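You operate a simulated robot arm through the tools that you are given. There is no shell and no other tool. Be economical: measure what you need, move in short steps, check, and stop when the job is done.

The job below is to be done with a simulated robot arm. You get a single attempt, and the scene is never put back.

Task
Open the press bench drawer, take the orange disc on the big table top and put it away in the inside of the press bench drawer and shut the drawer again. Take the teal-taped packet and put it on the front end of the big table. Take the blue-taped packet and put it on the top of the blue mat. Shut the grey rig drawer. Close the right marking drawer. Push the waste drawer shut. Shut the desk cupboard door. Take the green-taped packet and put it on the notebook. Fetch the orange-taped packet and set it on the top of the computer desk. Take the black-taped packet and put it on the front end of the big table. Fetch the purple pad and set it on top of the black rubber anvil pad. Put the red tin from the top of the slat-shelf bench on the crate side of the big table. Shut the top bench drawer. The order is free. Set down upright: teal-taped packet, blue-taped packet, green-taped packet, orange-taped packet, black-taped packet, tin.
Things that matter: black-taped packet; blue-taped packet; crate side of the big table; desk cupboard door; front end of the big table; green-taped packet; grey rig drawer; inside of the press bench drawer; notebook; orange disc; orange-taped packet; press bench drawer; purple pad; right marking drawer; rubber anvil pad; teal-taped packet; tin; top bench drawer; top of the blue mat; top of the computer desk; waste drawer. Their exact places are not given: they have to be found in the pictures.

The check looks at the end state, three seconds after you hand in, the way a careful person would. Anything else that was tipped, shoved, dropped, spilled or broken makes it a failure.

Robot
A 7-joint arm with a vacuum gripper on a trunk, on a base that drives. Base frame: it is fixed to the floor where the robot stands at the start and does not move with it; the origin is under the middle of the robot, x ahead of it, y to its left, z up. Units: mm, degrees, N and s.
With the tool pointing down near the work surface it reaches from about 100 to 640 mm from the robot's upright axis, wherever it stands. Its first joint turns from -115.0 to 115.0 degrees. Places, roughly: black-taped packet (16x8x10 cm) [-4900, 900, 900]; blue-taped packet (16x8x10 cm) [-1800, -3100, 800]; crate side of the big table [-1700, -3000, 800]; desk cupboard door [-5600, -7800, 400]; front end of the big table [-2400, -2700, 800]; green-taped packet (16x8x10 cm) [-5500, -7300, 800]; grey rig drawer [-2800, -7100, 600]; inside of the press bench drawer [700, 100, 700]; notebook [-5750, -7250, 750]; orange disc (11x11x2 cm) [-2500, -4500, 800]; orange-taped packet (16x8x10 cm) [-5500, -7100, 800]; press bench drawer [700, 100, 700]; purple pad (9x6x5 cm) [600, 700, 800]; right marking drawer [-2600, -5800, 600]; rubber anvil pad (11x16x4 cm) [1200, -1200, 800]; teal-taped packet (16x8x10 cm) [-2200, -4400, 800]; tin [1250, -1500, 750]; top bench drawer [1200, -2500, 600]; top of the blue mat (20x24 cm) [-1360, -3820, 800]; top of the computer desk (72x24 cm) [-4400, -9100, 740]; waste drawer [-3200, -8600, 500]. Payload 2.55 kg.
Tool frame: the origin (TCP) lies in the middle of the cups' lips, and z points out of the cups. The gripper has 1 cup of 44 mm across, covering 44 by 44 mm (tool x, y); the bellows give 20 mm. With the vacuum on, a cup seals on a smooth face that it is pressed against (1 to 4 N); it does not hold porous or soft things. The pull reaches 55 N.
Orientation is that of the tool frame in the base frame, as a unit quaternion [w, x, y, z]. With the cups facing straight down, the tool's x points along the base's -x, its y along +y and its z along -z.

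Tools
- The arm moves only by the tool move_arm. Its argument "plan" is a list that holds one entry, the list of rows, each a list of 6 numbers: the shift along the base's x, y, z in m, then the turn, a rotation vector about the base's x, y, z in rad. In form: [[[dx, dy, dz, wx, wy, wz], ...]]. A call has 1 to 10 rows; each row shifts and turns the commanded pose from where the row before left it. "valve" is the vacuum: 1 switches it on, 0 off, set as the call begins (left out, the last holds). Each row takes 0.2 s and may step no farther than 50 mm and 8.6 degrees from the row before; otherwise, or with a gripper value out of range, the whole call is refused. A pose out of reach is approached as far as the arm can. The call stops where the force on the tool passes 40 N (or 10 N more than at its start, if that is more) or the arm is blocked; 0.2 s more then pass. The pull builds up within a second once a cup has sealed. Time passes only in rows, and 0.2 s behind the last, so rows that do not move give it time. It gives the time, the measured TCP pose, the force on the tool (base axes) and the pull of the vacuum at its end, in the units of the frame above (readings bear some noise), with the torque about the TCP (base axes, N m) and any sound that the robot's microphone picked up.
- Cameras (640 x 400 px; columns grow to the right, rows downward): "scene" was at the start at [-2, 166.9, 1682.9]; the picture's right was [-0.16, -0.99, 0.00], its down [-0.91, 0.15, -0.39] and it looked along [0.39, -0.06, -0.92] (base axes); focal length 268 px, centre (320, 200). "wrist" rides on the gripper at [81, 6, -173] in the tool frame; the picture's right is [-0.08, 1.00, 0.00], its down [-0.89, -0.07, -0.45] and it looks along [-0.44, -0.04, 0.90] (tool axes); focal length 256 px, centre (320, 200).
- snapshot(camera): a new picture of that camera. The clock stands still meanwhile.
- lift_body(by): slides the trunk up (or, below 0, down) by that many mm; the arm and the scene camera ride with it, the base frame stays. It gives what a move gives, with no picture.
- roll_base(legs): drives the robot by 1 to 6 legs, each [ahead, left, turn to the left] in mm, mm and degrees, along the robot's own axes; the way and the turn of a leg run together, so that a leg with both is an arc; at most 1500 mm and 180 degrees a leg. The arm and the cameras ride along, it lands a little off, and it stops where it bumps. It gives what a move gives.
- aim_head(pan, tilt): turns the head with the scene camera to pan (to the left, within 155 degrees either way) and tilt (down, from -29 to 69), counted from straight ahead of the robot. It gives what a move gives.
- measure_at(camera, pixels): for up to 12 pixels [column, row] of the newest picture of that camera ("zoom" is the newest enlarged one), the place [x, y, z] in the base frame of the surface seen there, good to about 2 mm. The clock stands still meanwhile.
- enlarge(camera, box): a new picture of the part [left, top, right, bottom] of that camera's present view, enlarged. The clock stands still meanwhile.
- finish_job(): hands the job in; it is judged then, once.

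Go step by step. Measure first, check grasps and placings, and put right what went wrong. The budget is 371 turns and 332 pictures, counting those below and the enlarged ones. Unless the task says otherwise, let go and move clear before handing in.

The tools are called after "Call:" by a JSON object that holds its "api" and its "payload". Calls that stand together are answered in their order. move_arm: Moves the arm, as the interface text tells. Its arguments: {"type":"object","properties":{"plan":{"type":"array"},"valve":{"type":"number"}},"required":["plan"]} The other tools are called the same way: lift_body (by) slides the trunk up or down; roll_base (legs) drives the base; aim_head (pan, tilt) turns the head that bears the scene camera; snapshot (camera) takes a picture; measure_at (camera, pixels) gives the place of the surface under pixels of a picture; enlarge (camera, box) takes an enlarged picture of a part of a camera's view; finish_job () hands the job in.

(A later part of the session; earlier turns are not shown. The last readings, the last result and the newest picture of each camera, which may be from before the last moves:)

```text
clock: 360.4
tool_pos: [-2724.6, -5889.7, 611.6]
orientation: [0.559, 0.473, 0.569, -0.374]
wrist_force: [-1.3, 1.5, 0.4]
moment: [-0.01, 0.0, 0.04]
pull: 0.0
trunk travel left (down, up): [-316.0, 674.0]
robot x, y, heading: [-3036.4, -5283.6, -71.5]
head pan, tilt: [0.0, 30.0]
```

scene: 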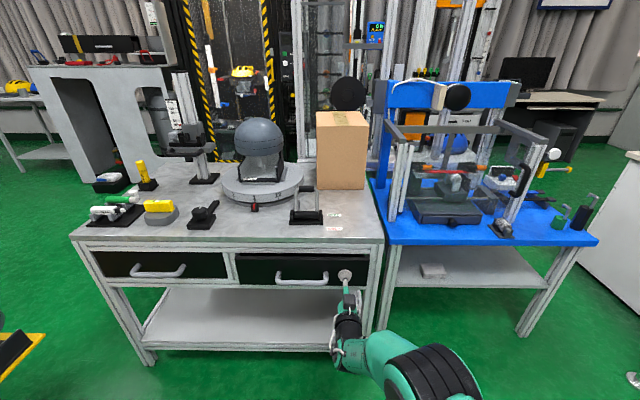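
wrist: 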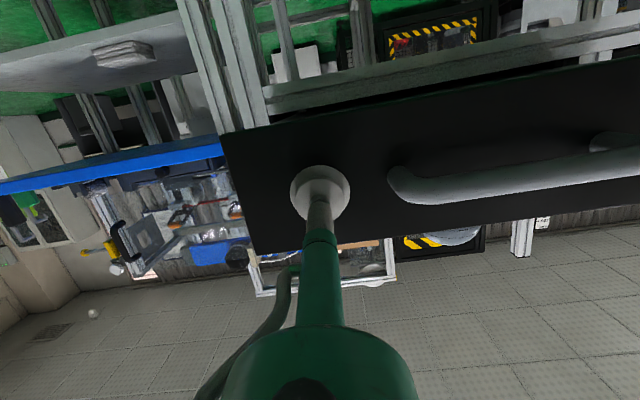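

Call:
{"api": "move_arm", "payload": {"plan": [[[0.0018, -0.0057, 0, 0, 0, 0], [0.0018, -0.0057, 0, 0, 0, 0], [0, 0, 0, 0, 0, 0]]]}}

Call:
{"api": "enlarge", "payload": {"camera": "scene", "box": [70, 220, 400, 360]}}

Call:
{"api": "measure_at", "payload": {"camera": "zoom", "pixels": [[350, 110], [350, 80], [480, 105], [250, 100], [60, 90], [350, 125], [530, 120], [305, 100]]}}

```text
clock: 361.2
tool_pos: [-2722.0, -5901.0, 613.0]
orientation: [0.559, 0.473, 0.569, -0.375]
wrist_force: [-0.8, 6.3, -3.7]
moment: [-0.12, -0.06, -0.04]
pull: 0.0
trunk travel left (down, up): [-316.0, 674.0]
robot x, y, heading: [-3033.3, -5286.3, -71.3]
head pan, tilt: [0.0, 30.0]
```

```text
1.94 times, centred on (235, 290) of scene
```

zoom: 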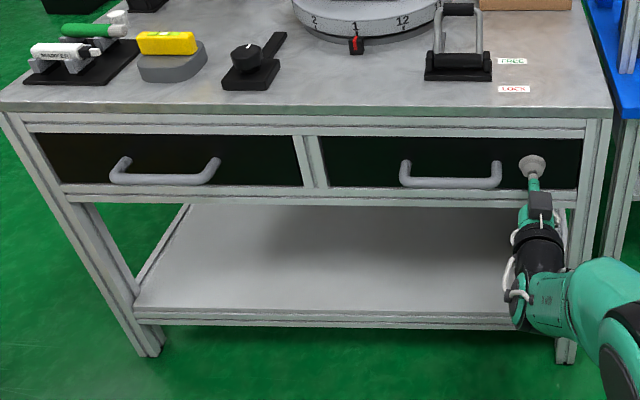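

```text
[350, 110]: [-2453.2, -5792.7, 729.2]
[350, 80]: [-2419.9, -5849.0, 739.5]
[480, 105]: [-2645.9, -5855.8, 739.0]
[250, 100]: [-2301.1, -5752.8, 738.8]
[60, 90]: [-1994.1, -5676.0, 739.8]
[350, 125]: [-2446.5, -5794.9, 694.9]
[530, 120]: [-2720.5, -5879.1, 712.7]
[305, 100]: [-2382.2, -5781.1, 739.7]
```

Force rose to 6 N (end stop). Verify faces of both drawers.

Call:
{"api": "measure_at", "payload": {"camera": "zoom", "pixels": [[350, 150], [480, 150], [250, 155], [90, 150], [345, 180]]}}

Call:
{"api": "roll_base", "payload": {"legs": [[-300, 0, 0]]}}

Call:
{"api": "aim_head", "payload": {"pan": -10, "tilt": 25}}

Call:
{"api": "snapshot", "payload": {"camera": "scene"}}

```text
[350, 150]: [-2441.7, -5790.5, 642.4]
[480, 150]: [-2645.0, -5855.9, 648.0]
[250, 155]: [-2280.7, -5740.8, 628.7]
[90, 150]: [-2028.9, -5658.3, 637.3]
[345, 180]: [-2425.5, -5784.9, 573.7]
```

```text
clock: 363.3
tool_pos: [-2821.7, -5613.1, 613.0]
orientation: [0.559, 0.473, 0.568, -0.377]
wrist_force: [0.4, -0.3, -0.2]
moment: [0.01, -0.01, -0.02]
pull: 0.1
trunk travel left (down, up): [-316.0, 674.0]
robot x, y, heading: [-3128.6, -4997.4, -71.6]
head pan, tilt: [0.0, 30.0]
```

```text
clock: 364.0
tool_pos: [-2822.6, -5613.1, 613.8]
orientation: [0.558, 0.474, 0.567, -0.377]
wrist_force: [-0.3, -0.2, -0.2]
moment: [0.03, -0.02, 0.04]
pull: 0.2
trunk travel left (down, up): [-316.0, 674.0]
robot x, y, heading: [-3129.4, -5001.0, -71.4]
head pan, tilt: [-10.0, 25.0]
```

```text
245 pictures are left
```

scene: 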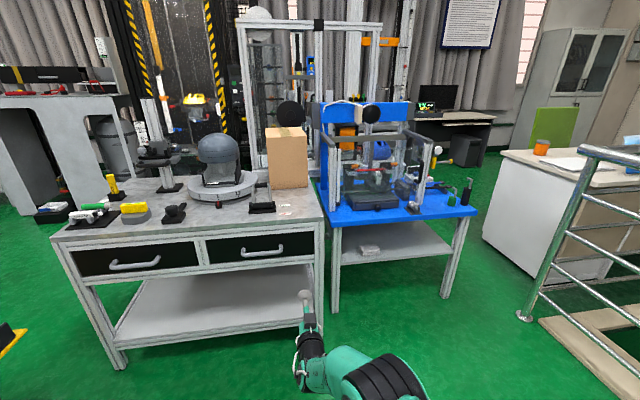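

The marking drawer is flush (n≈4766). Next the grey rig further on; I measure the passage between the blue table and the desk/railing.

Call:
{"api": "measure_at", "payload": {"camera": "scene", "pixels": [[445, 298], [476, 210], [484, 238], [522, 318], [545, 320], [432, 180], [300, 75], [470, 145], [610, 275], [250, 20], [600, 180], [500, 160]]}}

Call:
{"api": "enlarge", "payload": {"camera": "scene", "box": [230, 0, 550, 200]}}

```text
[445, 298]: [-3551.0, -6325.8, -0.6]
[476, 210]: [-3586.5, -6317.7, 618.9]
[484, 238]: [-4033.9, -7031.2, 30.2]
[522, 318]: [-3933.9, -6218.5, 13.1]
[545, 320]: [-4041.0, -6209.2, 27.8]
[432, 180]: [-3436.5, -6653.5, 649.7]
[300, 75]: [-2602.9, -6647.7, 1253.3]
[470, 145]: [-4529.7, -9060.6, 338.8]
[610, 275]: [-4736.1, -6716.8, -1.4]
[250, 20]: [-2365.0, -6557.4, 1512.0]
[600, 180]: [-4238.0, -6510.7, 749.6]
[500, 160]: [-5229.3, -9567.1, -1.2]
```

```text
2.00 times, centred on (390, 100) of scene
```

zoom: 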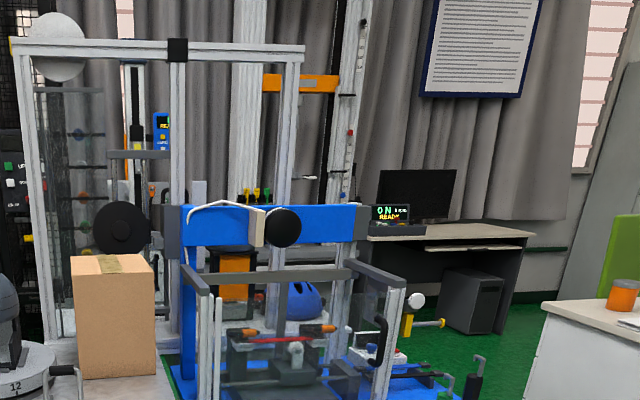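

The gap between the blue table and railing is only ~350 mm: no passage. I'll look to the left side of the marking bench.

Call:
{"api": "lift_body", "payload": {"by": 400}}

Call:
{"api": "aim_head", "payload": {"pan": 25, "tilt": 25}}

Call:
{"api": "snapshot", "payload": {"camera": "scene"}}

Call:
{"api": "measure_at", "payload": {"camera": "scene", "pixels": [[240, 280], [200, 260], [60, 250], [110, 225], [150, 210], [280, 200], [310, 190], [350, 220], [30, 300], [180, 240], [90, 200], [20, 220]]}}

```text
clock: 367.8
tool_pos: [-2821.4, -5612.5, 1012.4]
orientation: [0.558, 0.473, 0.568, -0.376]
wrist_force: [0.0, 0.8, -0.3]
moment: [0.0, 0.0, 0.01]
pull: 0.1
trunk travel left (down, up): [-716.0, 274.0]
robot x, y, heading: [-3131.6, -4993.0, -71.3]
head pan, tilt: [-10.0, 25.0]
```

```text
clock: 368.8
tool_pos: [-2821.1, -5612.0, 1012.7]
orientation: [0.559, 0.473, 0.568, -0.377]
wrist_force: [-0.4, 0.0, 0.0]
moment: [0.02, 0.02, -0.03]
pull: 0.2
trunk travel left (down, up): [-716.0, 274.0]
robot x, y, heading: [-3133.4, -4996.8, -71.7]
head pan, tilt: [25.0, 25.0]
```

```text
243 pictures are left
```

scene: 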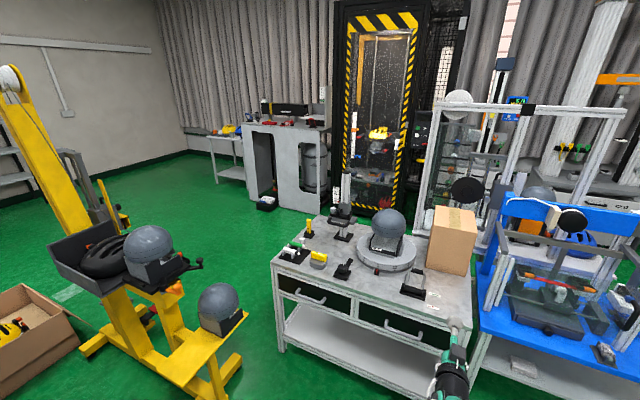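

```text
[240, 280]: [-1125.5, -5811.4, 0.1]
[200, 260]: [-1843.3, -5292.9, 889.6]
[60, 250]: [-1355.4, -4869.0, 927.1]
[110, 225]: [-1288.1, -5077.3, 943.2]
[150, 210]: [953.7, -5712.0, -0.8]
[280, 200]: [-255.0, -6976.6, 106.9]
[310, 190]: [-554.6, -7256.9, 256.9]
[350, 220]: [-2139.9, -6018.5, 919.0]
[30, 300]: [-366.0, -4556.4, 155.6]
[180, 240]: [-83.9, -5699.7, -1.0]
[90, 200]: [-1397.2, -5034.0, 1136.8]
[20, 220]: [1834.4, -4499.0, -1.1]
```

No direct passage; I must go round by the table's crate side. First return the tool to vertical and retract.

Call:
{"api": "move_arm", "payload": {"plan": [[[-0.008, 0.024, 0.01, 0.135, 0.0467, 0], [-0.008, 0.024, 0.01, 0.135, 0.0467, 0], [-0.008, 0.024, 0.01, 0.135, 0.0467, 0], [-0.008, 0.024, 0.01, 0.135, 0.0467, 0], [-0.008, 0.024, 0.01, 0.135, 0.0467, 0], [-0.008, 0.024, 0.01, 0.135, 0.0467, 0], [-0.008, 0.024, 0.01, 0.135, 0.0467, 0], [-0.008, 0.024, 0.01, 0.135, 0.0467, 0], [-0.008, 0.024, 0, 0.135, 0.0467, 0], [-0.008, 0.024, 0, 0.135, 0.0467, 0]]]}}

Call:
{"api": "roll_base", "payload": {"legs": [[-1400, 0, 1], [-1400, 0, 0], [0, 1400, 0], [0, 1400, 0]]}}

```text
clock: 371.0
tool_pos: [-2908.1, -5365.3, 1055.4]
orientation: [0.008, 0.623, 0.781, -0.034]
wrist_force: [-1.3, 0.4, -0.1]
moment: [0.03, 0.02, 0.02]
pull: 0.1
out of reach, approached as far as the arm can: row 10
trunk travel left (down, up): [-716.0, 274.0]
robot x, y, heading: [-3136.9, -4996.3, -71.4]
head pan, tilt: [25.0, 25.0]
```

```text
clock: 397.7
tool_pos: [-1217.6, -1831.7, 1055.7]
orientation: [0.009, 0.624, 0.78, -0.035]
wrist_force: [0.6, -0.6, -0.1]
moment: [-0.01, -0.01, -0.01]
pull: 0.0
trunk travel left (down, up): [-716.0, 274.0]
robot x, y, heading: [-1440.6, -1460.0, -71.7]
head pan, tilt: [25.0, 25.0]
```

Call:
{"api": "roll_base", "payload": {"legs": [[0, 600, 0], [1450, 0, 0], [1450, 0, 0], [1000, 0, 0]]}}

Call:
{"api": "aim_head", "payload": {"pan": -20, "tilt": 25}}

Call:
{"api": "snapshot", "payload": {"camera": "scene"}}

```text
clock: 419.3
tool_pos: [383.4, -5382.2, 1055.9]
orientation: [0.006, 0.661, 0.75, -0.035]
wrist_force: [0.9, -0.1, 0.1]
moment: [0.0, -0.01, 0.0]
pull: 0.1
trunk travel left (down, up): [-716.0, 274.0]
robot x, y, heading: [198.9, -4987.7, -77.4]
head pan, tilt: [25.0, 25.0]
```

```text
clock: 420.5
tool_pos: [382.8, -5381.1, 1055.3]
orientation: [0.007, 0.66, 0.75, -0.036]
wrist_force: [-0.3, -0.7, -0.6]
moment: [-0.01, 0.03, 0.0]
pull: 0.1
trunk travel left (down, up): [-716.0, 274.0]
robot x, y, heading: [198.0, -4992.0, -77.2]
head pan, tilt: [-20.0, 25.0]
```

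```text
242 pictures are left
```

scene: 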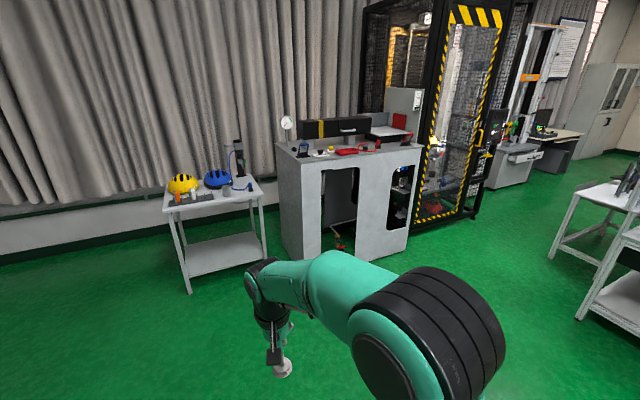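

A wide corridor runs to the right between the enclosure (460,215) and the marking bench back (570,250). I'll measure it.

Call:
{"api": "measure_at", "payload": {"camera": "scene", "pixels": [[475, 215], [418, 225], [365, 260], [550, 258], [590, 315], [490, 188], [545, 160], [535, 170], [590, 155], [620, 190], [510, 175], [555, 200]]}}

Call:
{"api": "enlarge", "payload": {"camera": "scene", "box": [440, 40, 640, 240]}}

```text
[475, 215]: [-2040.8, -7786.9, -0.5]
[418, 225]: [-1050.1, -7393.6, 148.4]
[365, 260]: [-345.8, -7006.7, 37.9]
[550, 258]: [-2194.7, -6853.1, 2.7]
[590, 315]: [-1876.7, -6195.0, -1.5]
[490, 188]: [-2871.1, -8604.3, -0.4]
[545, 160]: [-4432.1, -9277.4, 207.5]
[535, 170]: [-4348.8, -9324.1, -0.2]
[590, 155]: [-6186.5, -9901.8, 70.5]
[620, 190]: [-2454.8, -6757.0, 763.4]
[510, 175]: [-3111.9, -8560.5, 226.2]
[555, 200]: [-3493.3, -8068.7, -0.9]
```

```text
2.00 times, centred on (540, 140) of scene
```

zoom: 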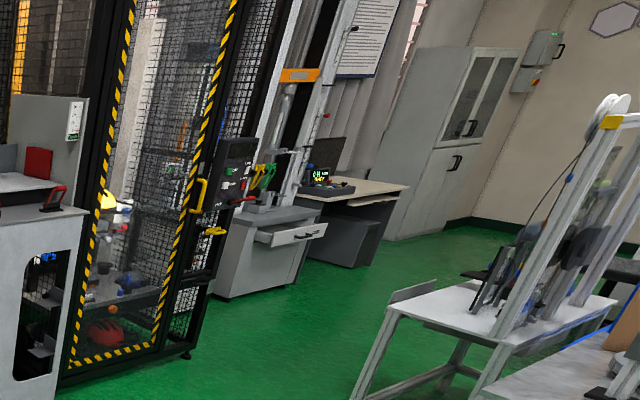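

The waste drawer is on the column rig near (-3110,-8560), the aluminium rig with its table is near (-2450,-6760). I turn to -160° and drive diagonally into the corridor.

Call:
{"api": "roll_base", "payload": {"legs": [[0, 0, -82.8], [720, 593, 0], [720, 593, 0]]}}

Call:
{"api": "aim_head", "payload": {"pan": 0, "tilt": 30}}

Call:
{"api": "snapshot", "payload": {"camera": "scene"}}

```text
clock: 433.4
tool_pos: [-1106.3, -6862.0, 1055.7]
orientation: [-0.018, 0.992, 0.12, -0.032]
wrist_force: [0.1, -1.1, 0.2]
moment: [0.02, 0.01, -0.01]
pull: 0.1
trunk travel left (down, up): [-716.0, 274.0]
robot x, y, heading: [-740.5, -6630.6, -160.5]
head pan, tilt: [-20.0, 25.0]
```

```text
clock: 434.2
tool_pos: [-1107.3, -6862.2, 1055.3]
orientation: [-0.018, 0.992, 0.121, -0.031]
wrist_force: [-0.9, 0.1, 0.3]
moment: [0.01, -0.02, 0.0]
pull: 0.1
trunk travel left (down, up): [-716.0, 274.0]
robot x, y, heading: [-741.8, -6634.4, -160.5]
head pan, tilt: [0.0, 30.0]
```

```text
240 pictures are left
```

scene: 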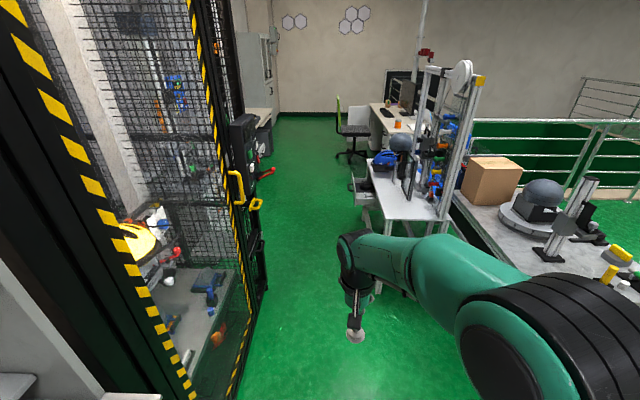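

The rig table at (400,200) has a drawer sticking out at (365,190). Enlarging.

Call:
{"api": "enlarge", "payload": {"camera": "scene", "box": [240, 90, 500, 290]}}

Call:
{"api": "measure_at", "payload": {"camera": "zoom", "pixels": [[290, 230], [310, 260], [340, 290], [330, 250], [345, 300], [320, 215], [470, 320], [60, 230], [40, 330], [100, 370], [25, 270], [290, 270]]}}

```text
2.00 times, centred on (370, 190) of scene
```

zoom: 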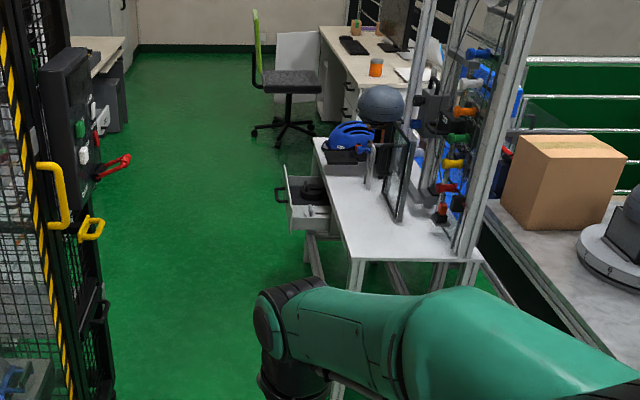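

```text
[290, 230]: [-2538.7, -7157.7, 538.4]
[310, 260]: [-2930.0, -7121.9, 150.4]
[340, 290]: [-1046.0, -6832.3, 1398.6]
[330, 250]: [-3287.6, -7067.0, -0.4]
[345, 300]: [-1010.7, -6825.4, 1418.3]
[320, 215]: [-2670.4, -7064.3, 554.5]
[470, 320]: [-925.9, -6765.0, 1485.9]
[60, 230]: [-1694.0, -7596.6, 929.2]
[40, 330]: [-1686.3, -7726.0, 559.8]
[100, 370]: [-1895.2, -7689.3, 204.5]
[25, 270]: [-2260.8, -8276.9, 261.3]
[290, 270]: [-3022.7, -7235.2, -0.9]
```

The rig drawer opens into the corridor (toward -y). I'll follow the middle of the 700 mm corridor: left 230, ahead 1000, then check.

Call:
{"api": "roll_base", "payload": {"legs": [[0, 230, 0.5], [900, 0, 0]]}}

Call:
{"api": "snapshot", "payload": {"camera": "scene"}}

```text
clock: 436.4
tool_pos: [-1038.8, -7056.1, 1054.6]
orientation: [-0.017, 0.99, 0.136, -0.03]
wrist_force: [0.2, -0.8, 0.5]
moment: [-0.01, 0.01, 0.01]
pull: 0.0
trunk travel left (down, up): [-716.0, 274.0]
robot x, y, heading: [-677.9, -6816.2, -158.8]
head pan, tilt: [0.0, 30.0]
stopped in leg 2: the robot was blocked; the commanded pose is now the measured one
```

```text
238 pictures are left
```

scene: 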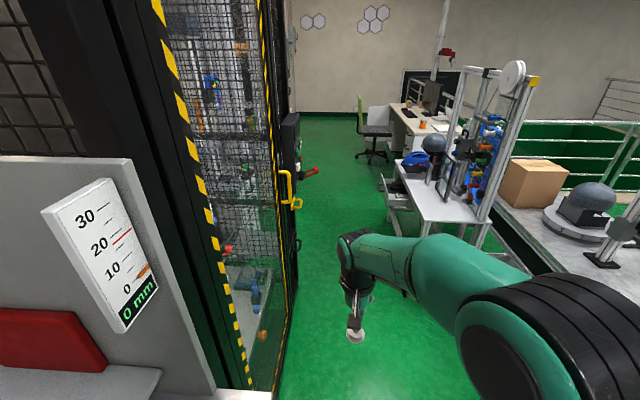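

Blocked near the cabinet at left. I shift right 170 mm and try again in short legs.

Call:
{"api": "roll_base", "payload": {"legs": [[0, -150, -1.0]]}}

Call:
{"api": "aim_head", "payload": {"pan": 40, "tilt": 50}}

Call:
{"api": "snapshot", "payload": {"camera": "scene"}}

```text
clock: 437.8
tool_pos: [-1098.0, -6907.7, 1054.9]
orientation: [-0.017, 0.991, 0.127, -0.031]
wrist_force: [0.0, 0.0, 0.7]
moment: [-0.01, -0.02, 0.02]
pull: 0.0
trunk travel left (down, up): [-716.0, 274.0]
robot x, y, heading: [-733.9, -6672.9, -159.5]
head pan, tilt: [0.0, 30.0]
```

```text
clock: 438.9
tool_pos: [-1097.4, -6908.4, 1056.0]
orientation: [-0.018, 0.991, 0.128, -0.032]
wrist_force: [0.5, -0.2, 0.9]
moment: [0.01, -0.01, -0.02]
pull: 0.1
trunk travel left (down, up): [-716.0, 274.0]
robot x, y, heading: [-733.8, -6675.3, -159.7]
head pan, tilt: [40.0, 50.0]
```

```text
237 pictures are left
```

scene: 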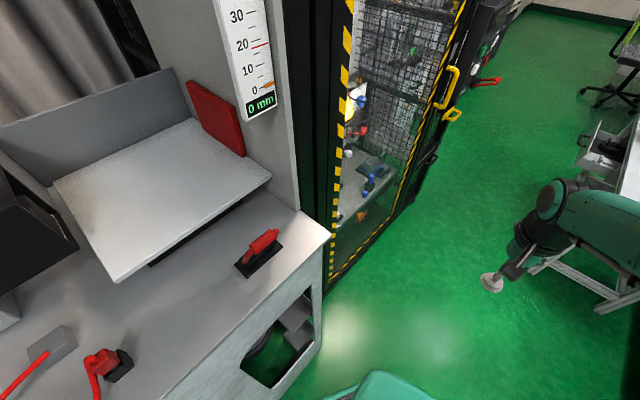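

Nothing disturbed. Measuring the cabinet corner (330,236), enclosure edge and door handle for clearances.

Call:
{"api": "measure_at", "payload": {"camera": "scene", "pixels": [[329, 237], [318, 350], [330, 285], [420, 195], [452, 90], [455, 113], [495, 82], [240, 80], [580, 160], [605, 180], [530, 270], [600, 300]]}}

```text
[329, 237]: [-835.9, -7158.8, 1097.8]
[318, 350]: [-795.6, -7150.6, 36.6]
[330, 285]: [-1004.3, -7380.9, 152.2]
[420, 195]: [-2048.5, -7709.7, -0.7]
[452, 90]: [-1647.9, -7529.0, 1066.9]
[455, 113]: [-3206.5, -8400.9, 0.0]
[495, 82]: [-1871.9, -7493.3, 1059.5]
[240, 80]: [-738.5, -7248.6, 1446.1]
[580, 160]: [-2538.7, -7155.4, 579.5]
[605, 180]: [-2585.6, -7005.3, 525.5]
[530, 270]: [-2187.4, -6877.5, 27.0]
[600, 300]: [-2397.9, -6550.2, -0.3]
```

Corridor: base axis should run at n≈6120. Left 95, then ahead 1920 to pass beyond the enclosure.

Call:
{"api": "roll_base", "payload": {"legs": [[0, 90, -0.3], [950, 0, 0], [970, 0, 0]]}}

Call:
{"api": "aim_head", "payload": {"pan": -60, "tilt": 50}}

Call:
{"api": "snapshot", "payload": {"camera": "scene"}}

```text
clock: 449.2
tool_pos: [-2835.5, -7737.5, 1056.1]
orientation: [-0.017, 0.987, 0.158, -0.032]
wrist_force: [-0.4, 0.4, -0.1]
moment: [-0.01, 0.03, -0.01]
pull: 0.0
trunk travel left (down, up): [-716.0, 274.0]
robot x, y, heading: [-2486.8, -7481.3, -156.3]
head pan, tilt: [40.0, 50.0]
```

```text
clock: 450.9
tool_pos: [-2835.9, -7737.6, 1054.8]
orientation: [-0.017, 0.987, 0.158, -0.032]
wrist_force: [0.2, 0.5, 0.2]
moment: [-0.01, 0.01, 0.03]
pull: 0.0
trunk travel left (down, up): [-716.0, 274.0]
robot x, y, heading: [-2486.2, -7482.8, -156.0]
head pan, tilt: [-60.0, 50.0]
```

```text
236 pictures are left
```

scene: 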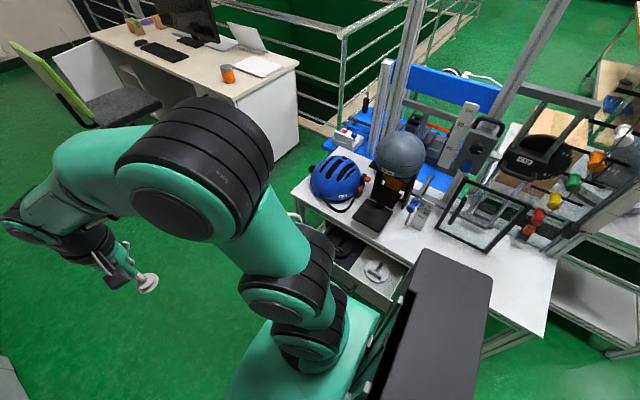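

I'm beside the rig; its drawer is open at (365,275). Measuring it.

Call:
{"api": "enlarge", "payload": {"camera": "scene", "box": [280, 200, 440, 320]}}

Call:
{"api": "measure_at", "payload": {"camera": "zoom", "pixels": [[170, 235], [180, 250], [410, 400], [330, 340], [230, 150], [490, 270], [300, 320], [60, 65], [540, 250], [250, 200], [400, 300]]}}

```text
3.33 times, centred on (360, 260) of scene
```

zoom: 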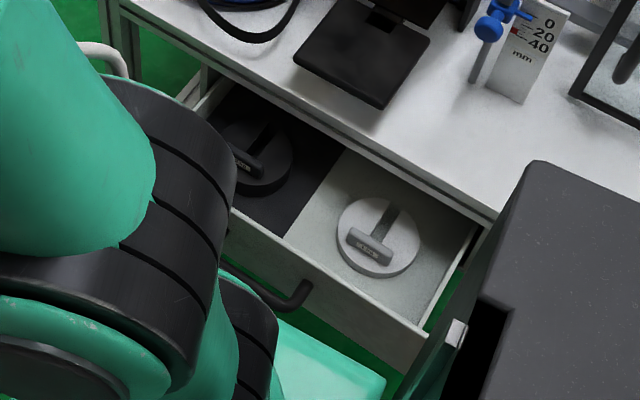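

```text
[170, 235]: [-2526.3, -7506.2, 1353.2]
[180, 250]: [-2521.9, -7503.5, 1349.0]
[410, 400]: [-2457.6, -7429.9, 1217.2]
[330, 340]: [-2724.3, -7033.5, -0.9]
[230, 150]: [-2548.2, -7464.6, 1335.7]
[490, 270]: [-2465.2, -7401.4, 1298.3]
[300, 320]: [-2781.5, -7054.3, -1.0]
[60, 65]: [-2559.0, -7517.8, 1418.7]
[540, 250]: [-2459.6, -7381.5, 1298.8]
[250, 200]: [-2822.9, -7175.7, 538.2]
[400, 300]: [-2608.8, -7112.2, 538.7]
```

Call:
{"api": "measure_at", "payload": {"camera": "zoom", "pixels": [[240, 214], [420, 332], [400, 345], [300, 265], [290, 300], [240, 270], [495, 215], [130, 15], [330, 115], [360, 300], [305, 290]]}}

```text
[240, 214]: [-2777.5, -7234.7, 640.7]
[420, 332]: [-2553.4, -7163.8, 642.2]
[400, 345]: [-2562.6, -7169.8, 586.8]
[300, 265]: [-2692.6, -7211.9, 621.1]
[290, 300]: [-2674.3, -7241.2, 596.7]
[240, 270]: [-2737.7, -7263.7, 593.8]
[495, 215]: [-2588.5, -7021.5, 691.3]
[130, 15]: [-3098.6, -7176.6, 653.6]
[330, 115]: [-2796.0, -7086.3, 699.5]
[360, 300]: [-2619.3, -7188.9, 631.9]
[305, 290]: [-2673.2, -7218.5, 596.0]
```

Face at m≈6060, closed ≈5915. I move 370 left (away), turn to face it (heading 107.6), and prepare the horizontal tool.

Call:
{"api": "roll_base", "payload": {"legs": [[0, 370, 0], [0, 0, -96.4]]}}

Call:
{"api": "lift_body", "payload": {"by": 100}}

```text
clock: 457.4
tool_pos: [-2552.9, -7437.6, 1055.1]
orientation: [-0.035, 0.775, -0.631, -0.009]
wrist_force: [-0.6, 0.5, -0.4]
moment: [0.02, 0.02, -0.02]
pull: 0.1
trunk travel left (down, up): [-716.0, 274.0]
robot x, y, heading: [-2343.5, -7813.0, 107.4]
head pan, tilt: [-60.0, 50.0]
```

```text
clock: 458.7
tool_pos: [-2553.6, -7436.3, 1155.4]
orientation: [-0.035, 0.774, -0.632, -0.01]
wrist_force: [-0.3, -0.2, -0.3]
moment: [0.01, 0.01, 0.01]
pull: 0.0
trunk travel left (down, up): [-816.0, 174.0]
robot x, y, heading: [-2342.9, -7816.6, 107.1]
head pan, tilt: [-60.0, 50.0]
```

Call:
{"api": "move_arm", "payload": {"plan": [[[-0.0132, 0.043, 0, 0.1, 0.031, 0], [-0.0132, 0.043, 0, 0.1, 0.031, 0], [-0.0132, 0.043, 0, 0.1, 0.031, 0], [-0.0132, 0.043, 0, 0.1, 0.031, 0], [-0.0132, 0.043, -0.015, 0.1367, 0.042, 0], [0, 0, -0.02, 0.1367, 0.042, 0], [0, 0, -0.02, 0.1367, 0.042, 0], [0, 0, 0, 0.1367, 0.042, 0], [0, 0, 0, 0.1367, 0.042, 0], [0, 0, 0, 0.1367, 0.042, 0]]]}}

```text
clock: 460.9
tool_pos: [-2623.8, -7215.4, 1095.9]
orientation: [-0.358, 0.6, -0.508, -0.504]
wrist_force: [-0.2, 0.8, -0.1]
moment: [0.02, 0.03, -0.04]
pull: 0.0
out of reach, approached as far as the arm can: row 8
trunk travel left (down, up): [-816.0, 174.0]
robot x, y, heading: [-2341.9, -7812.7, 106.9]
head pan, tilt: [-60.0, 50.0]
```

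Call:
{"api": "move_arm", "payload": {"plan": [[[0, 0, 0, 0.1, 0.031, 0], [0, 0, 0, 0.1, 0.031, 0], [0, 0, 0, 0, 0, 0]]]}}

```text
clock: 461.7
tool_pos: [-2623.9, -7207.4, 1103.0]
orientation: [-0.389, 0.561, -0.479, -0.551]
wrist_force: [-0.2, -0.2, -0.6]
moment: [-0.05, 0.02, 0.0]
pull: 0.0
out of reach, approached as far as the arm can: row 2
trunk travel left (down, up): [-816.0, 174.0]
robot x, y, heading: [-2338.6, -7814.7, 107.0]
head pan, tilt: [-60.0, 50.0]
```

Nearly horizontal (85°). I back 50 mm, then lower to z≈592.

Call:
{"api": "roll_base", "payload": {"legs": [[-50, 0, 0]]}}

Call:
{"api": "lift_body", "payload": {"by": -400}}

Call:
{"api": "lift_body", "payload": {"by": -111}}

Call:
{"api": "aim_head", "payload": {"pan": 10, "tilt": 45}}

Call:
{"api": "snapshot", "payload": {"camera": "scene"}}

Call:
{"api": "snapshot", "payload": {"camera": "wrist"}}

```text
clock: 462.6
tool_pos: [-2612.2, -7257.9, 1102.3]
orientation: [-0.388, 0.562, -0.478, -0.552]
wrist_force: [-0.6, 0.3, 0.1]
moment: [-0.06, -0.01, -0.03]
pull: 0.1
trunk travel left (down, up): [-816.0, 174.0]
robot x, y, heading: [-2321.6, -7858.3, 107.0]
head pan, tilt: [-60.0, 50.0]
```

```text
clock: 466.4
tool_pos: [-2611.0, -7254.5, 702.9]
orientation: [-0.388, 0.562, -0.479, -0.552]
wrist_force: [0.1, -0.4, -0.8]
moment: [-0.01, 0.02, -0.04]
pull: 0.0
trunk travel left (down, up): [-416.0, 574.0]
robot x, y, heading: [-2327.9, -7857.3, 107.5]
head pan, tilt: [-60.0, 50.0]
```

```text
clock: 467.9
tool_pos: [-2611.3, -7253.9, 592.1]
orientation: [-0.387, 0.563, -0.478, -0.553]
wrist_force: [-0.2, -0.5, 0.5]
moment: [0.0, -0.02, 0.01]
pull: 0.2
trunk travel left (down, up): [-305.0, 685.0]
robot x, y, heading: [-2324.4, -7857.7, 107.3]
head pan, tilt: [-60.0, 50.0]
```

```text
clock: 469.3
tool_pos: [-2612.1, -7255.1, 591.4]
orientation: [-0.387, 0.563, -0.478, -0.552]
wrist_force: [-0.4, 0.3, 0.8]
moment: [-0.03, -0.02, -0.01]
pull: 0.0
trunk travel left (down, up): [-305.0, 685.0]
robot x, y, heading: [-2325.6, -7862.2, 107.1]
head pan, tilt: [10.0, 45.0]
```

```text
234 pictures are left
```

scene: 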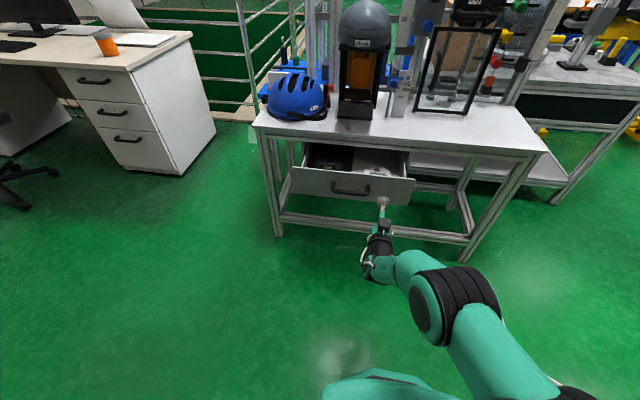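

```text
233 pictures are left
```

wrist: 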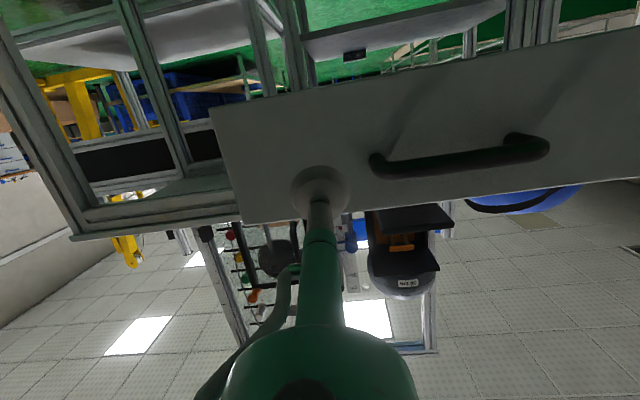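

The cup faces the panel right of the handle. Drive ahead in steps.

Call:
{"api": "roll_base", "payload": {"legs": [[100, 0, 0], [70, 0, 0]]}}

Call:
{"api": "snapshot", "payload": {"camera": "scene"}}

```text
clock: 471.0
tool_pos: [-2661.6, -7094.6, 592.5]
orientation: [-0.388, 0.562, -0.479, -0.552]
wrist_force: [0.0, 0.1, 0.7]
moment: [-0.01, 0.01, -0.02]
pull: 0.0
trunk travel left (down, up): [-305.0, 685.0]
robot x, y, heading: [-2377.0, -7702.1, 107.2]
head pan, tilt: [10.0, 45.0]
```

```text
232 pictures are left
```

scene: 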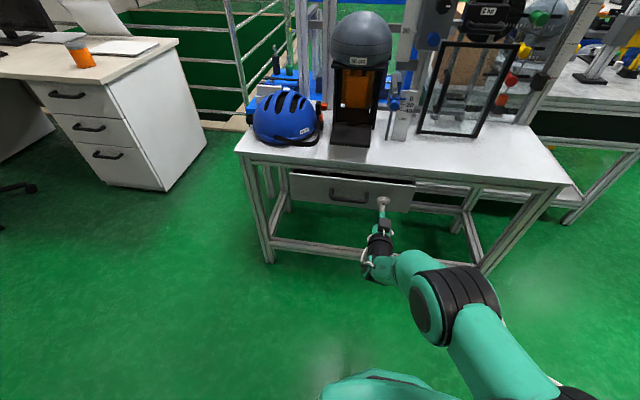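

Closer. I push in small arm steps until the stop is felt.

Call:
{"api": "roll_base", "payload": {"legs": [[20, 0, 0]]}}

Call:
{"api": "move_arm", "payload": {"plan": [[[-0.0018, 0.0057, 0, 0, 0, 0], [-0.0018, 0.0057, 0, 0, 0, 0], [0, 0, 0, 0, 0, 0]]]}}

Call:
{"api": "enlarge", "payload": {"camera": "scene", "box": [230, 120, 470, 270]}}

```text
clock: 471.8
tool_pos: [-2667.0, -7074.5, 591.0]
orientation: [-0.388, 0.562, -0.478, -0.552]
wrist_force: [-0.6, -0.4, 1.1]
moment: [0.0, -0.01, 0.05]
pull: 0.0
trunk travel left (down, up): [-305.0, 685.0]
robot x, y, heading: [-2378.6, -7681.7, 107.3]
head pan, tilt: [10.0, 45.0]
```

```text
clock: 472.6
tool_pos: [-2671.3, -7062.5, 591.7]
orientation: [-0.388, 0.563, -0.478, -0.552]
wrist_force: [-0.3, -0.1, -0.4]
moment: [0.02, 0.02, 0.03]
pull: 0.0
trunk travel left (down, up): [-305.0, 685.0]
robot x, y, heading: [-2381.1, -7681.9, 107.4]
head pan, tilt: [10.0, 45.0]
```

```text
2.67 times, centred on (350, 195) of scene
```

zoom: 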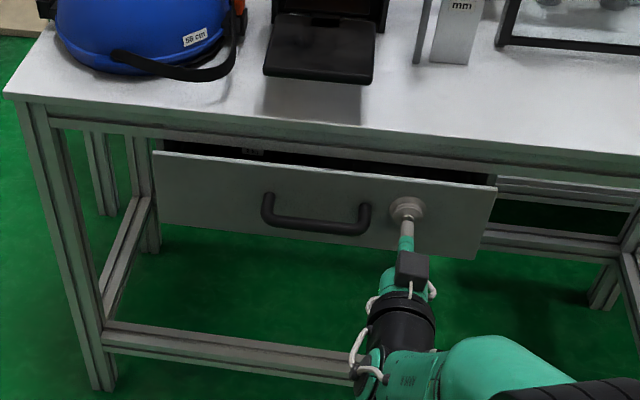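

Call:
{"api": "move_arm", "payload": {"plan": [[[-0.0018, 0.0057, 0, 0, 0, 0], [-0.0018, 0.0057, 0, 0, 0, 0], [-0.0018, 0.0057, 0, 0, 0, 0], [0, 0, 0, 0, 0, 0]]]}}

Call:
{"api": "enlarge", "payload": {"camera": "scene", "box": [230, 120, 470, 270]}}

Call:
{"api": "measure_at", "payload": {"camera": "zoom", "pixels": [[200, 180], [460, 210], [100, 115], [300, 140], [80, 140], [180, 132]]}}

```text
clock: 473.6
tool_pos: [-2676.1, -7045.7, 592.4]
orientation: [-0.388, 0.562, -0.478, -0.552]
wrist_force: [0.1, -0.6, 0.7]
moment: [-0.01, -0.02, 0.03]
pull: 0.1
trunk travel left (down, up): [-305.0, 685.0]
robot x, y, heading: [-2378.9, -7678.2, 107.0]
head pan, tilt: [10.0, 45.0]
```

```text
2.67 times, centred on (350, 195) of scene
```

zoom: 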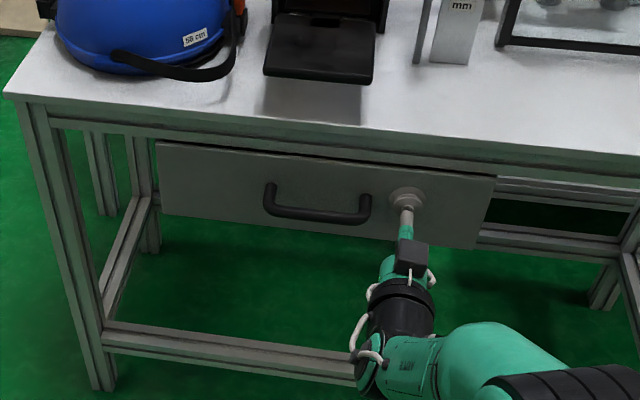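

```text
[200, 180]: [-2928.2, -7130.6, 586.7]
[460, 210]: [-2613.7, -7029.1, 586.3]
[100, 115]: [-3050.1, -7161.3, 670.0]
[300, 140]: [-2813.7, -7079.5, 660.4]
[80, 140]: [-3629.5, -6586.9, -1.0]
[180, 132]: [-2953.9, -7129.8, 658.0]
```

The face is still ~10 mm before the frame. Push more.

Call:
{"api": "move_arm", "payload": {"plan": [[[-0.0018, 0.0057, 0, 0, 0, 0], [-0.0018, 0.0057, 0, 0, 0, 0], [-0.0018, 0.0057, 0, 0, 0, 0], [0, 0, 0, 0, 0, 0]]]}}

Call:
{"api": "enlarge", "payload": {"camera": "scene", "box": [230, 120, 470, 270]}}

Call:
{"api": "measure_at", "payload": {"camera": "zoom", "pixels": [[200, 180], [460, 210], [100, 115], [300, 140], [180, 132]]}}

```text
clock: 474.6
tool_pos: [-2680.7, -7030.5, 590.6]
orientation: [-0.388, 0.563, -0.478, -0.552]
wrist_force: [3.8, -5.2, -2.0]
moment: [0.09, 0.06, 0.1]
pull: 0.0
trunk travel left (down, up): [-305.0, 685.0]
robot x, y, heading: [-2379.9, -7681.0, 107.1]
head pan, tilt: [10.0, 45.0]
```

```text
2.67 times, centred on (350, 195) of scene
```

zoom: 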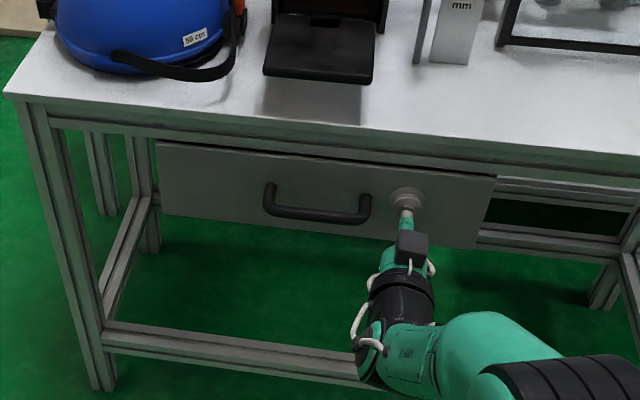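

```text
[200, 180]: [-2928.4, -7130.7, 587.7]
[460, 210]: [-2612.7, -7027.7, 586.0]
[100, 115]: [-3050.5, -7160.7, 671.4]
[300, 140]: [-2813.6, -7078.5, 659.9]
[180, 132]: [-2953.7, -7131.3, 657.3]
```

The face hasn't moved under 6 N: end stop. One firmer press for certainty, then compare.

Call:
{"api": "move_arm", "payload": {"plan": [[[-0.0018, 0.0057, 0, 0, 0, 0], [-0.0018, 0.0057, 0, 0, 0, 0], [0, 0, 0, 0, 0, 0]]]}}

Call:
{"api": "enlarge", "payload": {"camera": "scene", "box": [230, 120, 470, 270]}}

Call:
{"api": "measure_at", "payload": {"camera": "zoom", "pixels": [[200, 180], [460, 210]]}}

Call:
{"api": "roll_base", "payload": {"legs": [[-250, 0, 0]]}}

Call:
{"api": "lift_body", "payload": {"by": 300}}

Call:
{"api": "aim_head", "payload": {"pan": 100, "tilt": 35}}

Call:
{"api": "snapshot", "payload": {"camera": "scene"}}

```text
clock: 475.1
tool_pos: [-2680.7, -7029.3, 590.0]
orientation: [-0.388, 0.563, -0.479, -0.551]
wrist_force: [9.3, -22.8, 10.0]
moment: [-0.27, -0.07, 0.11]
pull: 0.0
trunk travel left (down, up): [-305.0, 685.0]
robot x, y, heading: [-2379.6, -7680.6, 107.2]
head pan, tilt: [10.0, 45.0]
stopped in row 2: the force on the tool passed its limit at 47 N (the readings are from after the stop); the commanded pose is now the measured one
```

```text
2.67 times, centred on (350, 195) of scene
```

zoom: 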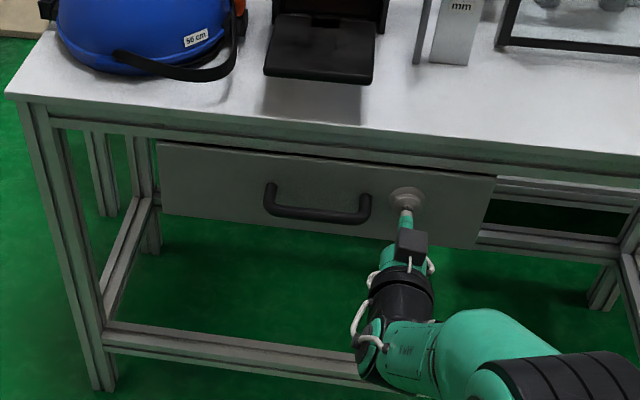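

```text
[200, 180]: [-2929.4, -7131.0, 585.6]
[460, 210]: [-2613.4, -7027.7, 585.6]
```

```text
clock: 476.9
tool_pos: [-2609.5, -7260.3, 587.4]
orientation: [-0.388, 0.564, -0.48, -0.549]
wrist_force: [0.3, -0.7, -0.9]
moment: [-0.01, 0.01, 0.04]
pull: 0.0
trunk travel left (down, up): [-305.0, 685.0]
robot x, y, heading: [-2305.9, -7914.3, 107.3]
head pan, tilt: [10.0, 45.0]
```

```text
clock: 479.9
tool_pos: [-2608.5, -7259.7, 886.9]
orientation: [-0.387, 0.564, -0.48, -0.549]
wrist_force: [0.8, 0.0, -0.1]
moment: [-0.01, 0.04, -0.01]
pull: 0.0
trunk travel left (down, up): [-605.0, 385.0]
robot x, y, heading: [-2307.3, -7918.9, 107.0]
head pan, tilt: [10.0, 45.0]
```

```text
clock: 481.6
tool_pos: [-2608.9, -7260.0, 886.6]
orientation: [-0.388, 0.564, -0.48, -0.549]
wrist_force: [0.9, 0.2, 0.0]
moment: [0.03, -0.01, 0.03]
pull: 0.0
trunk travel left (down, up): [-605.0, 385.0]
robot x, y, heading: [-2309.1, -7915.3, 107.1]
head pan, tilt: [100.0, 35.0]
```

```text
227 pictures are left
```

scene: 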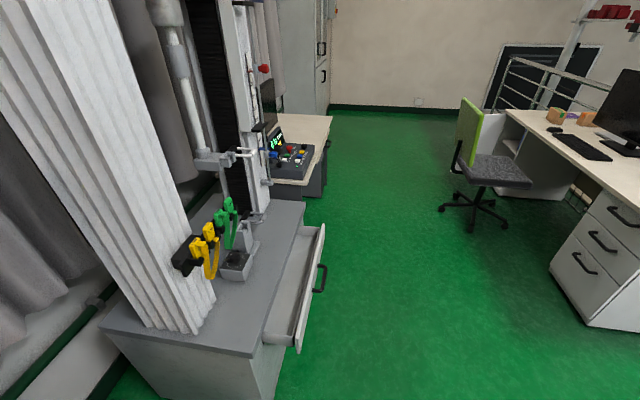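

The grey rig drawer is shut. The waste drawer on the column rig is open at (305,290), handle (320,278). Measuring.

Call:
{"api": "measure_at", "payload": {"camera": "scene", "pixels": [[300, 345], [322, 232], [321, 280], [299, 352], [308, 320], [319, 240], [250, 350], [303, 205], [280, 380], [305, 245], [330, 118], [440, 210]]}}

Call:
{"api": "enlarge", "payload": {"camera": "scene", "box": [220, 190, 380, 390]}}

```text
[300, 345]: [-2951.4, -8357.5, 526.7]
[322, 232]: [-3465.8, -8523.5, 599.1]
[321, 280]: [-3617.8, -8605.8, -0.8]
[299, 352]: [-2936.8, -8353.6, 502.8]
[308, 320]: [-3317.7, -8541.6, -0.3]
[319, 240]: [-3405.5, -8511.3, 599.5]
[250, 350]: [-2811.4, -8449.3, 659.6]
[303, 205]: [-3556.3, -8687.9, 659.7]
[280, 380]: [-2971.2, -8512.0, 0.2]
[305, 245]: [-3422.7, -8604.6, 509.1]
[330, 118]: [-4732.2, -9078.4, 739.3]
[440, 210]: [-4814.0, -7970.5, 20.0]
```

```text
2.00 times, centred on (300, 290) of scene
```

zoom: 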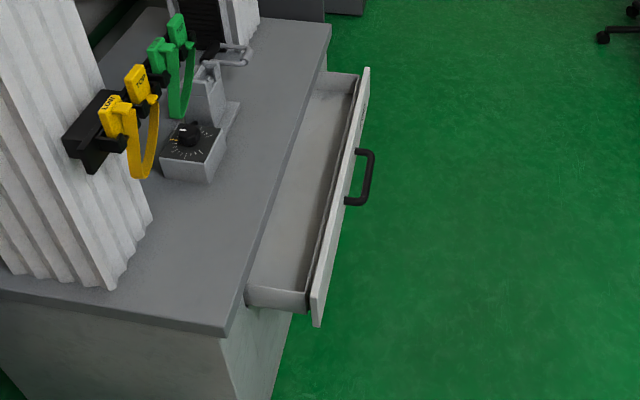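

I'll drive left 860 and ahead 510, then turn left 180° to face the waste drawer.

Call:
{"api": "roll_base", "payload": {"legs": [[0, 860, 0], [500, 0, 0], [0, 0, 180]]}}

Call:
{"api": "aim_head", "payload": {"pan": 10, "tilt": 40}}

Call:
{"api": "snapshot", "payload": {"camera": "scene"}}

```text
clock: 496.4
tool_pos: [-2956.6, -8321.7, 887.8]
orientation: [0.562, 0.46, 0.58, -0.369]
wrist_force: [-1.2, -0.2, 0.0]
moment: [0.0, 0.02, 0.01]
pull: 0.1
trunk travel left (down, up): [-605.0, 385.0]
robot x, y, heading: [-3300.8, -7689.7, -68.8]
head pan, tilt: [100.0, 35.0]
```

```text
clock: 498.0
tool_pos: [-2955.7, -8323.0, 887.6]
orientation: [0.562, 0.46, 0.58, -0.369]
wrist_force: [-0.1, 0.3, 0.2]
moment: [-0.01, 0.0, 0.01]
pull: 0.1
trunk travel left (down, up): [-605.0, 385.0]
robot x, y, heading: [-3302.0, -7691.5, -68.8]
head pan, tilt: [10.0, 40.0]
```

```text
225 pictures are left
```

scene: 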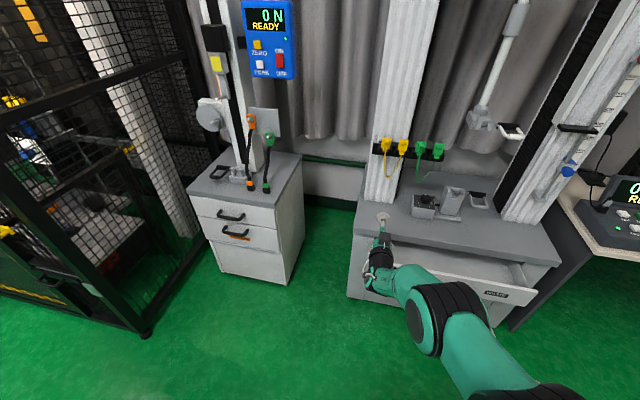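

The drawer carries a WASTE label. I back 60, turn right 3.5°, shift right 90, then lower and look.

Call:
{"api": "roll_base", "payload": {"legs": [[-60, 0, 0], [0, -90, -3.5]]}}

Call:
{"api": "lift_body", "payload": {"by": -335}}

Call:
{"api": "snapshot", "payload": {"camera": "scene"}}

Call:
{"api": "snapshot", "payload": {"camera": "wrist"}}

```text
clock: 499.7
tool_pos: [-3102.2, -8316.6, 887.9]
orientation: [0.552, 0.477, 0.566, -0.384]
wrist_force: [-0.6, -0.2, 0.4]
moment: [0.06, 0.0, 0.06]
pull: 0.0
trunk travel left (down, up): [-605.0, 385.0]
robot x, y, heading: [-3408.4, -7665.0, -72.1]
head pan, tilt: [10.0, 40.0]
```

```text
clock: 503.0
tool_pos: [-3101.3, -8317.1, 552.3]
orientation: [0.551, 0.478, 0.566, -0.385]
wrist_force: [1.3, -0.6, 0.0]
moment: [-0.02, 0.0, 0.02]
pull: 0.0
trunk travel left (down, up): [-270.0, 720.0]
robot x, y, heading: [-3407.9, -7664.1, -72.1]
head pan, tilt: [10.0, 40.0]
```

```text
224 pictures are left
```

scene: 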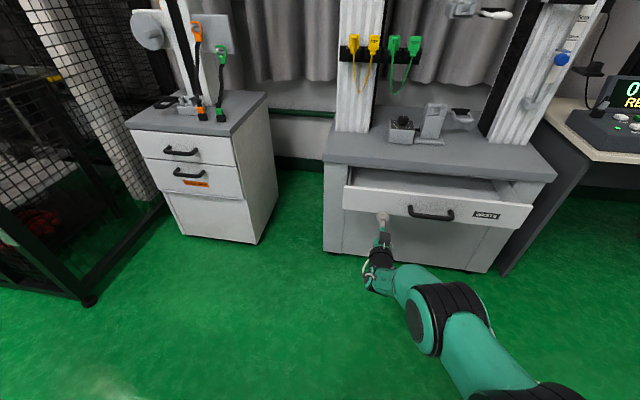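

```text
223 pictures are left
```

wrist: 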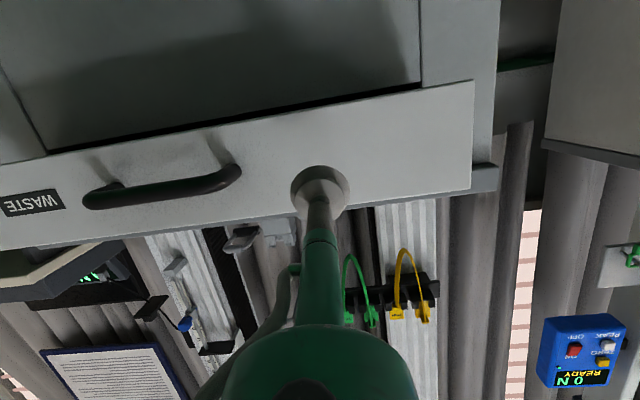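

Well aligned left of the handle. Push.

Call:
{"api": "roll_base", "payload": {"legs": [[120, 0, 0], [60, 0, 0]]}}

Call:
{"api": "enlarge", "payload": {"camera": "scene", "box": [310, 120, 570, 280]}}

Call:
{"api": "measure_at", "payload": {"camera": "zoom", "pixels": [[120, 185], [420, 235], [60, 200], [150, 130], [400, 160]]}}

```text
clock: 504.8
tool_pos: [-3049.3, -8489.4, 553.3]
orientation: [0.551, 0.478, 0.566, -0.385]
wrist_force: [-0.5, -0.2, -0.4]
moment: [-0.03, 0.02, 0.01]
pull: 0.1
trunk travel left (down, up): [-270.0, 720.0]
robot x, y, heading: [-3356.9, -7833.3, -72.5]
head pan, tilt: [10.0, 40.0]
```

```text
2.46 times, centred on (440, 200) of scene
```

zoom: 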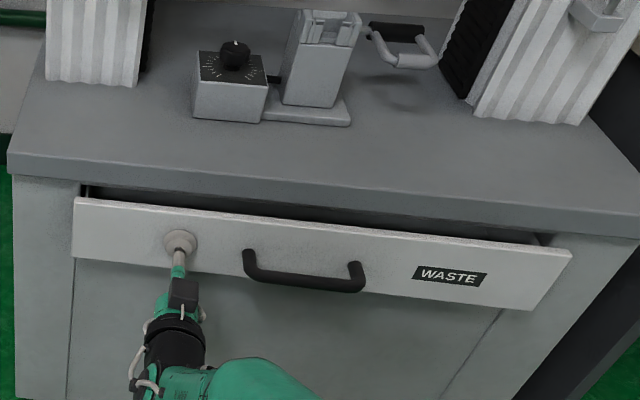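

```text
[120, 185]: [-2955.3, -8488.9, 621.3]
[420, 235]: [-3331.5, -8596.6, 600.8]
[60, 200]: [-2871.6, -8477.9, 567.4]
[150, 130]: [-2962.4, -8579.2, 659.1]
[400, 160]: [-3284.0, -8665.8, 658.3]
```

About 40 mm remains. Slow pushes.

Call:
{"api": "roll_base", "payload": {"legs": [[22, 0, 0]]}}

Call:
{"api": "move_arm", "payload": {"plan": [[[0.0018, -0.0057, 0, 0, 0, 0], [0.0018, -0.0057, 0, 0, 0, 0], [0.0018, -0.0057, 0, 0, 0, 0], [0, 0, 0, 0, 0, 0]]]}}

```text
clock: 505.6
tool_pos: [-3044.3, -8512.4, 551.5]
orientation: [0.551, 0.478, 0.565, -0.386]
wrist_force: [-0.9, -0.3, 0.0]
moment: [-0.01, 0.0, -0.01]
pull: 0.1
trunk travel left (down, up): [-270.0, 720.0]
robot x, y, heading: [-3346.8, -7858.5, -72.4]
head pan, tilt: [10.0, 40.0]
```

```text
clock: 506.6
tool_pos: [-3038.1, -8529.8, 551.1]
orientation: [0.55, 0.478, 0.566, -0.385]
wrist_force: [-2.4, 4.4, -1.6]
moment: [-0.1, -0.02, 0.06]
pull: 0.1
trunk travel left (down, up): [-270.0, 720.0]
robot x, y, heading: [-3349.3, -7858.5, -72.7]
head pan, tilt: [10.0, 40.0]
```

Call:
{"api": "move_arm", "payload": {"plan": [[[0.0018, -0.0057, 0, 0, 0, 0], [0.0018, -0.0057, 0, 0, 0, 0], [0, 0, 0, 0, 0, 0]]]}}

Call:
{"api": "enlarge", "payload": {"camera": "scene", "box": [310, 120, 570, 280]}}

Call:
{"api": "measure_at", "payload": {"camera": "zoom", "pixels": [[120, 190], [420, 230], [60, 200], [550, 245], [600, 260]]}}

```text
clock: 507.4
tool_pos: [-3036.3, -8536.1, 551.0]
orientation: [0.55, 0.479, 0.566, -0.385]
wrist_force: [-8.3, 19.2, 9.3]
moment: [0.29, -0.02, 0.12]
pull: 0.2
trunk travel left (down, up): [-270.0, 720.0]
robot x, y, heading: [-3347.5, -7859.5, -72.6]
head pan, tilt: [10.0, 40.0]
stopped in row 3: the force on the tool passed its limit at 41 N (the readings are from after the stop); the commanded pose is now the measured one
```

```text
2.46 times, centred on (440, 200) of scene
```

zoom: 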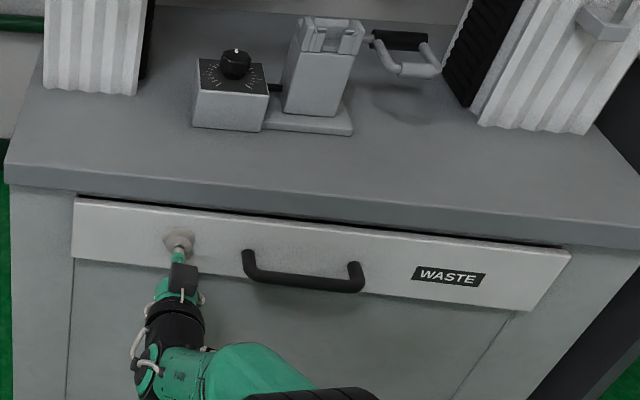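

```text
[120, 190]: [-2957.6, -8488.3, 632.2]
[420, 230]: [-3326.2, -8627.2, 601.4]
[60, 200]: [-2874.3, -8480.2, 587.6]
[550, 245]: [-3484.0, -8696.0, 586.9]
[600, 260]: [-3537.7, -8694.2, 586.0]
```

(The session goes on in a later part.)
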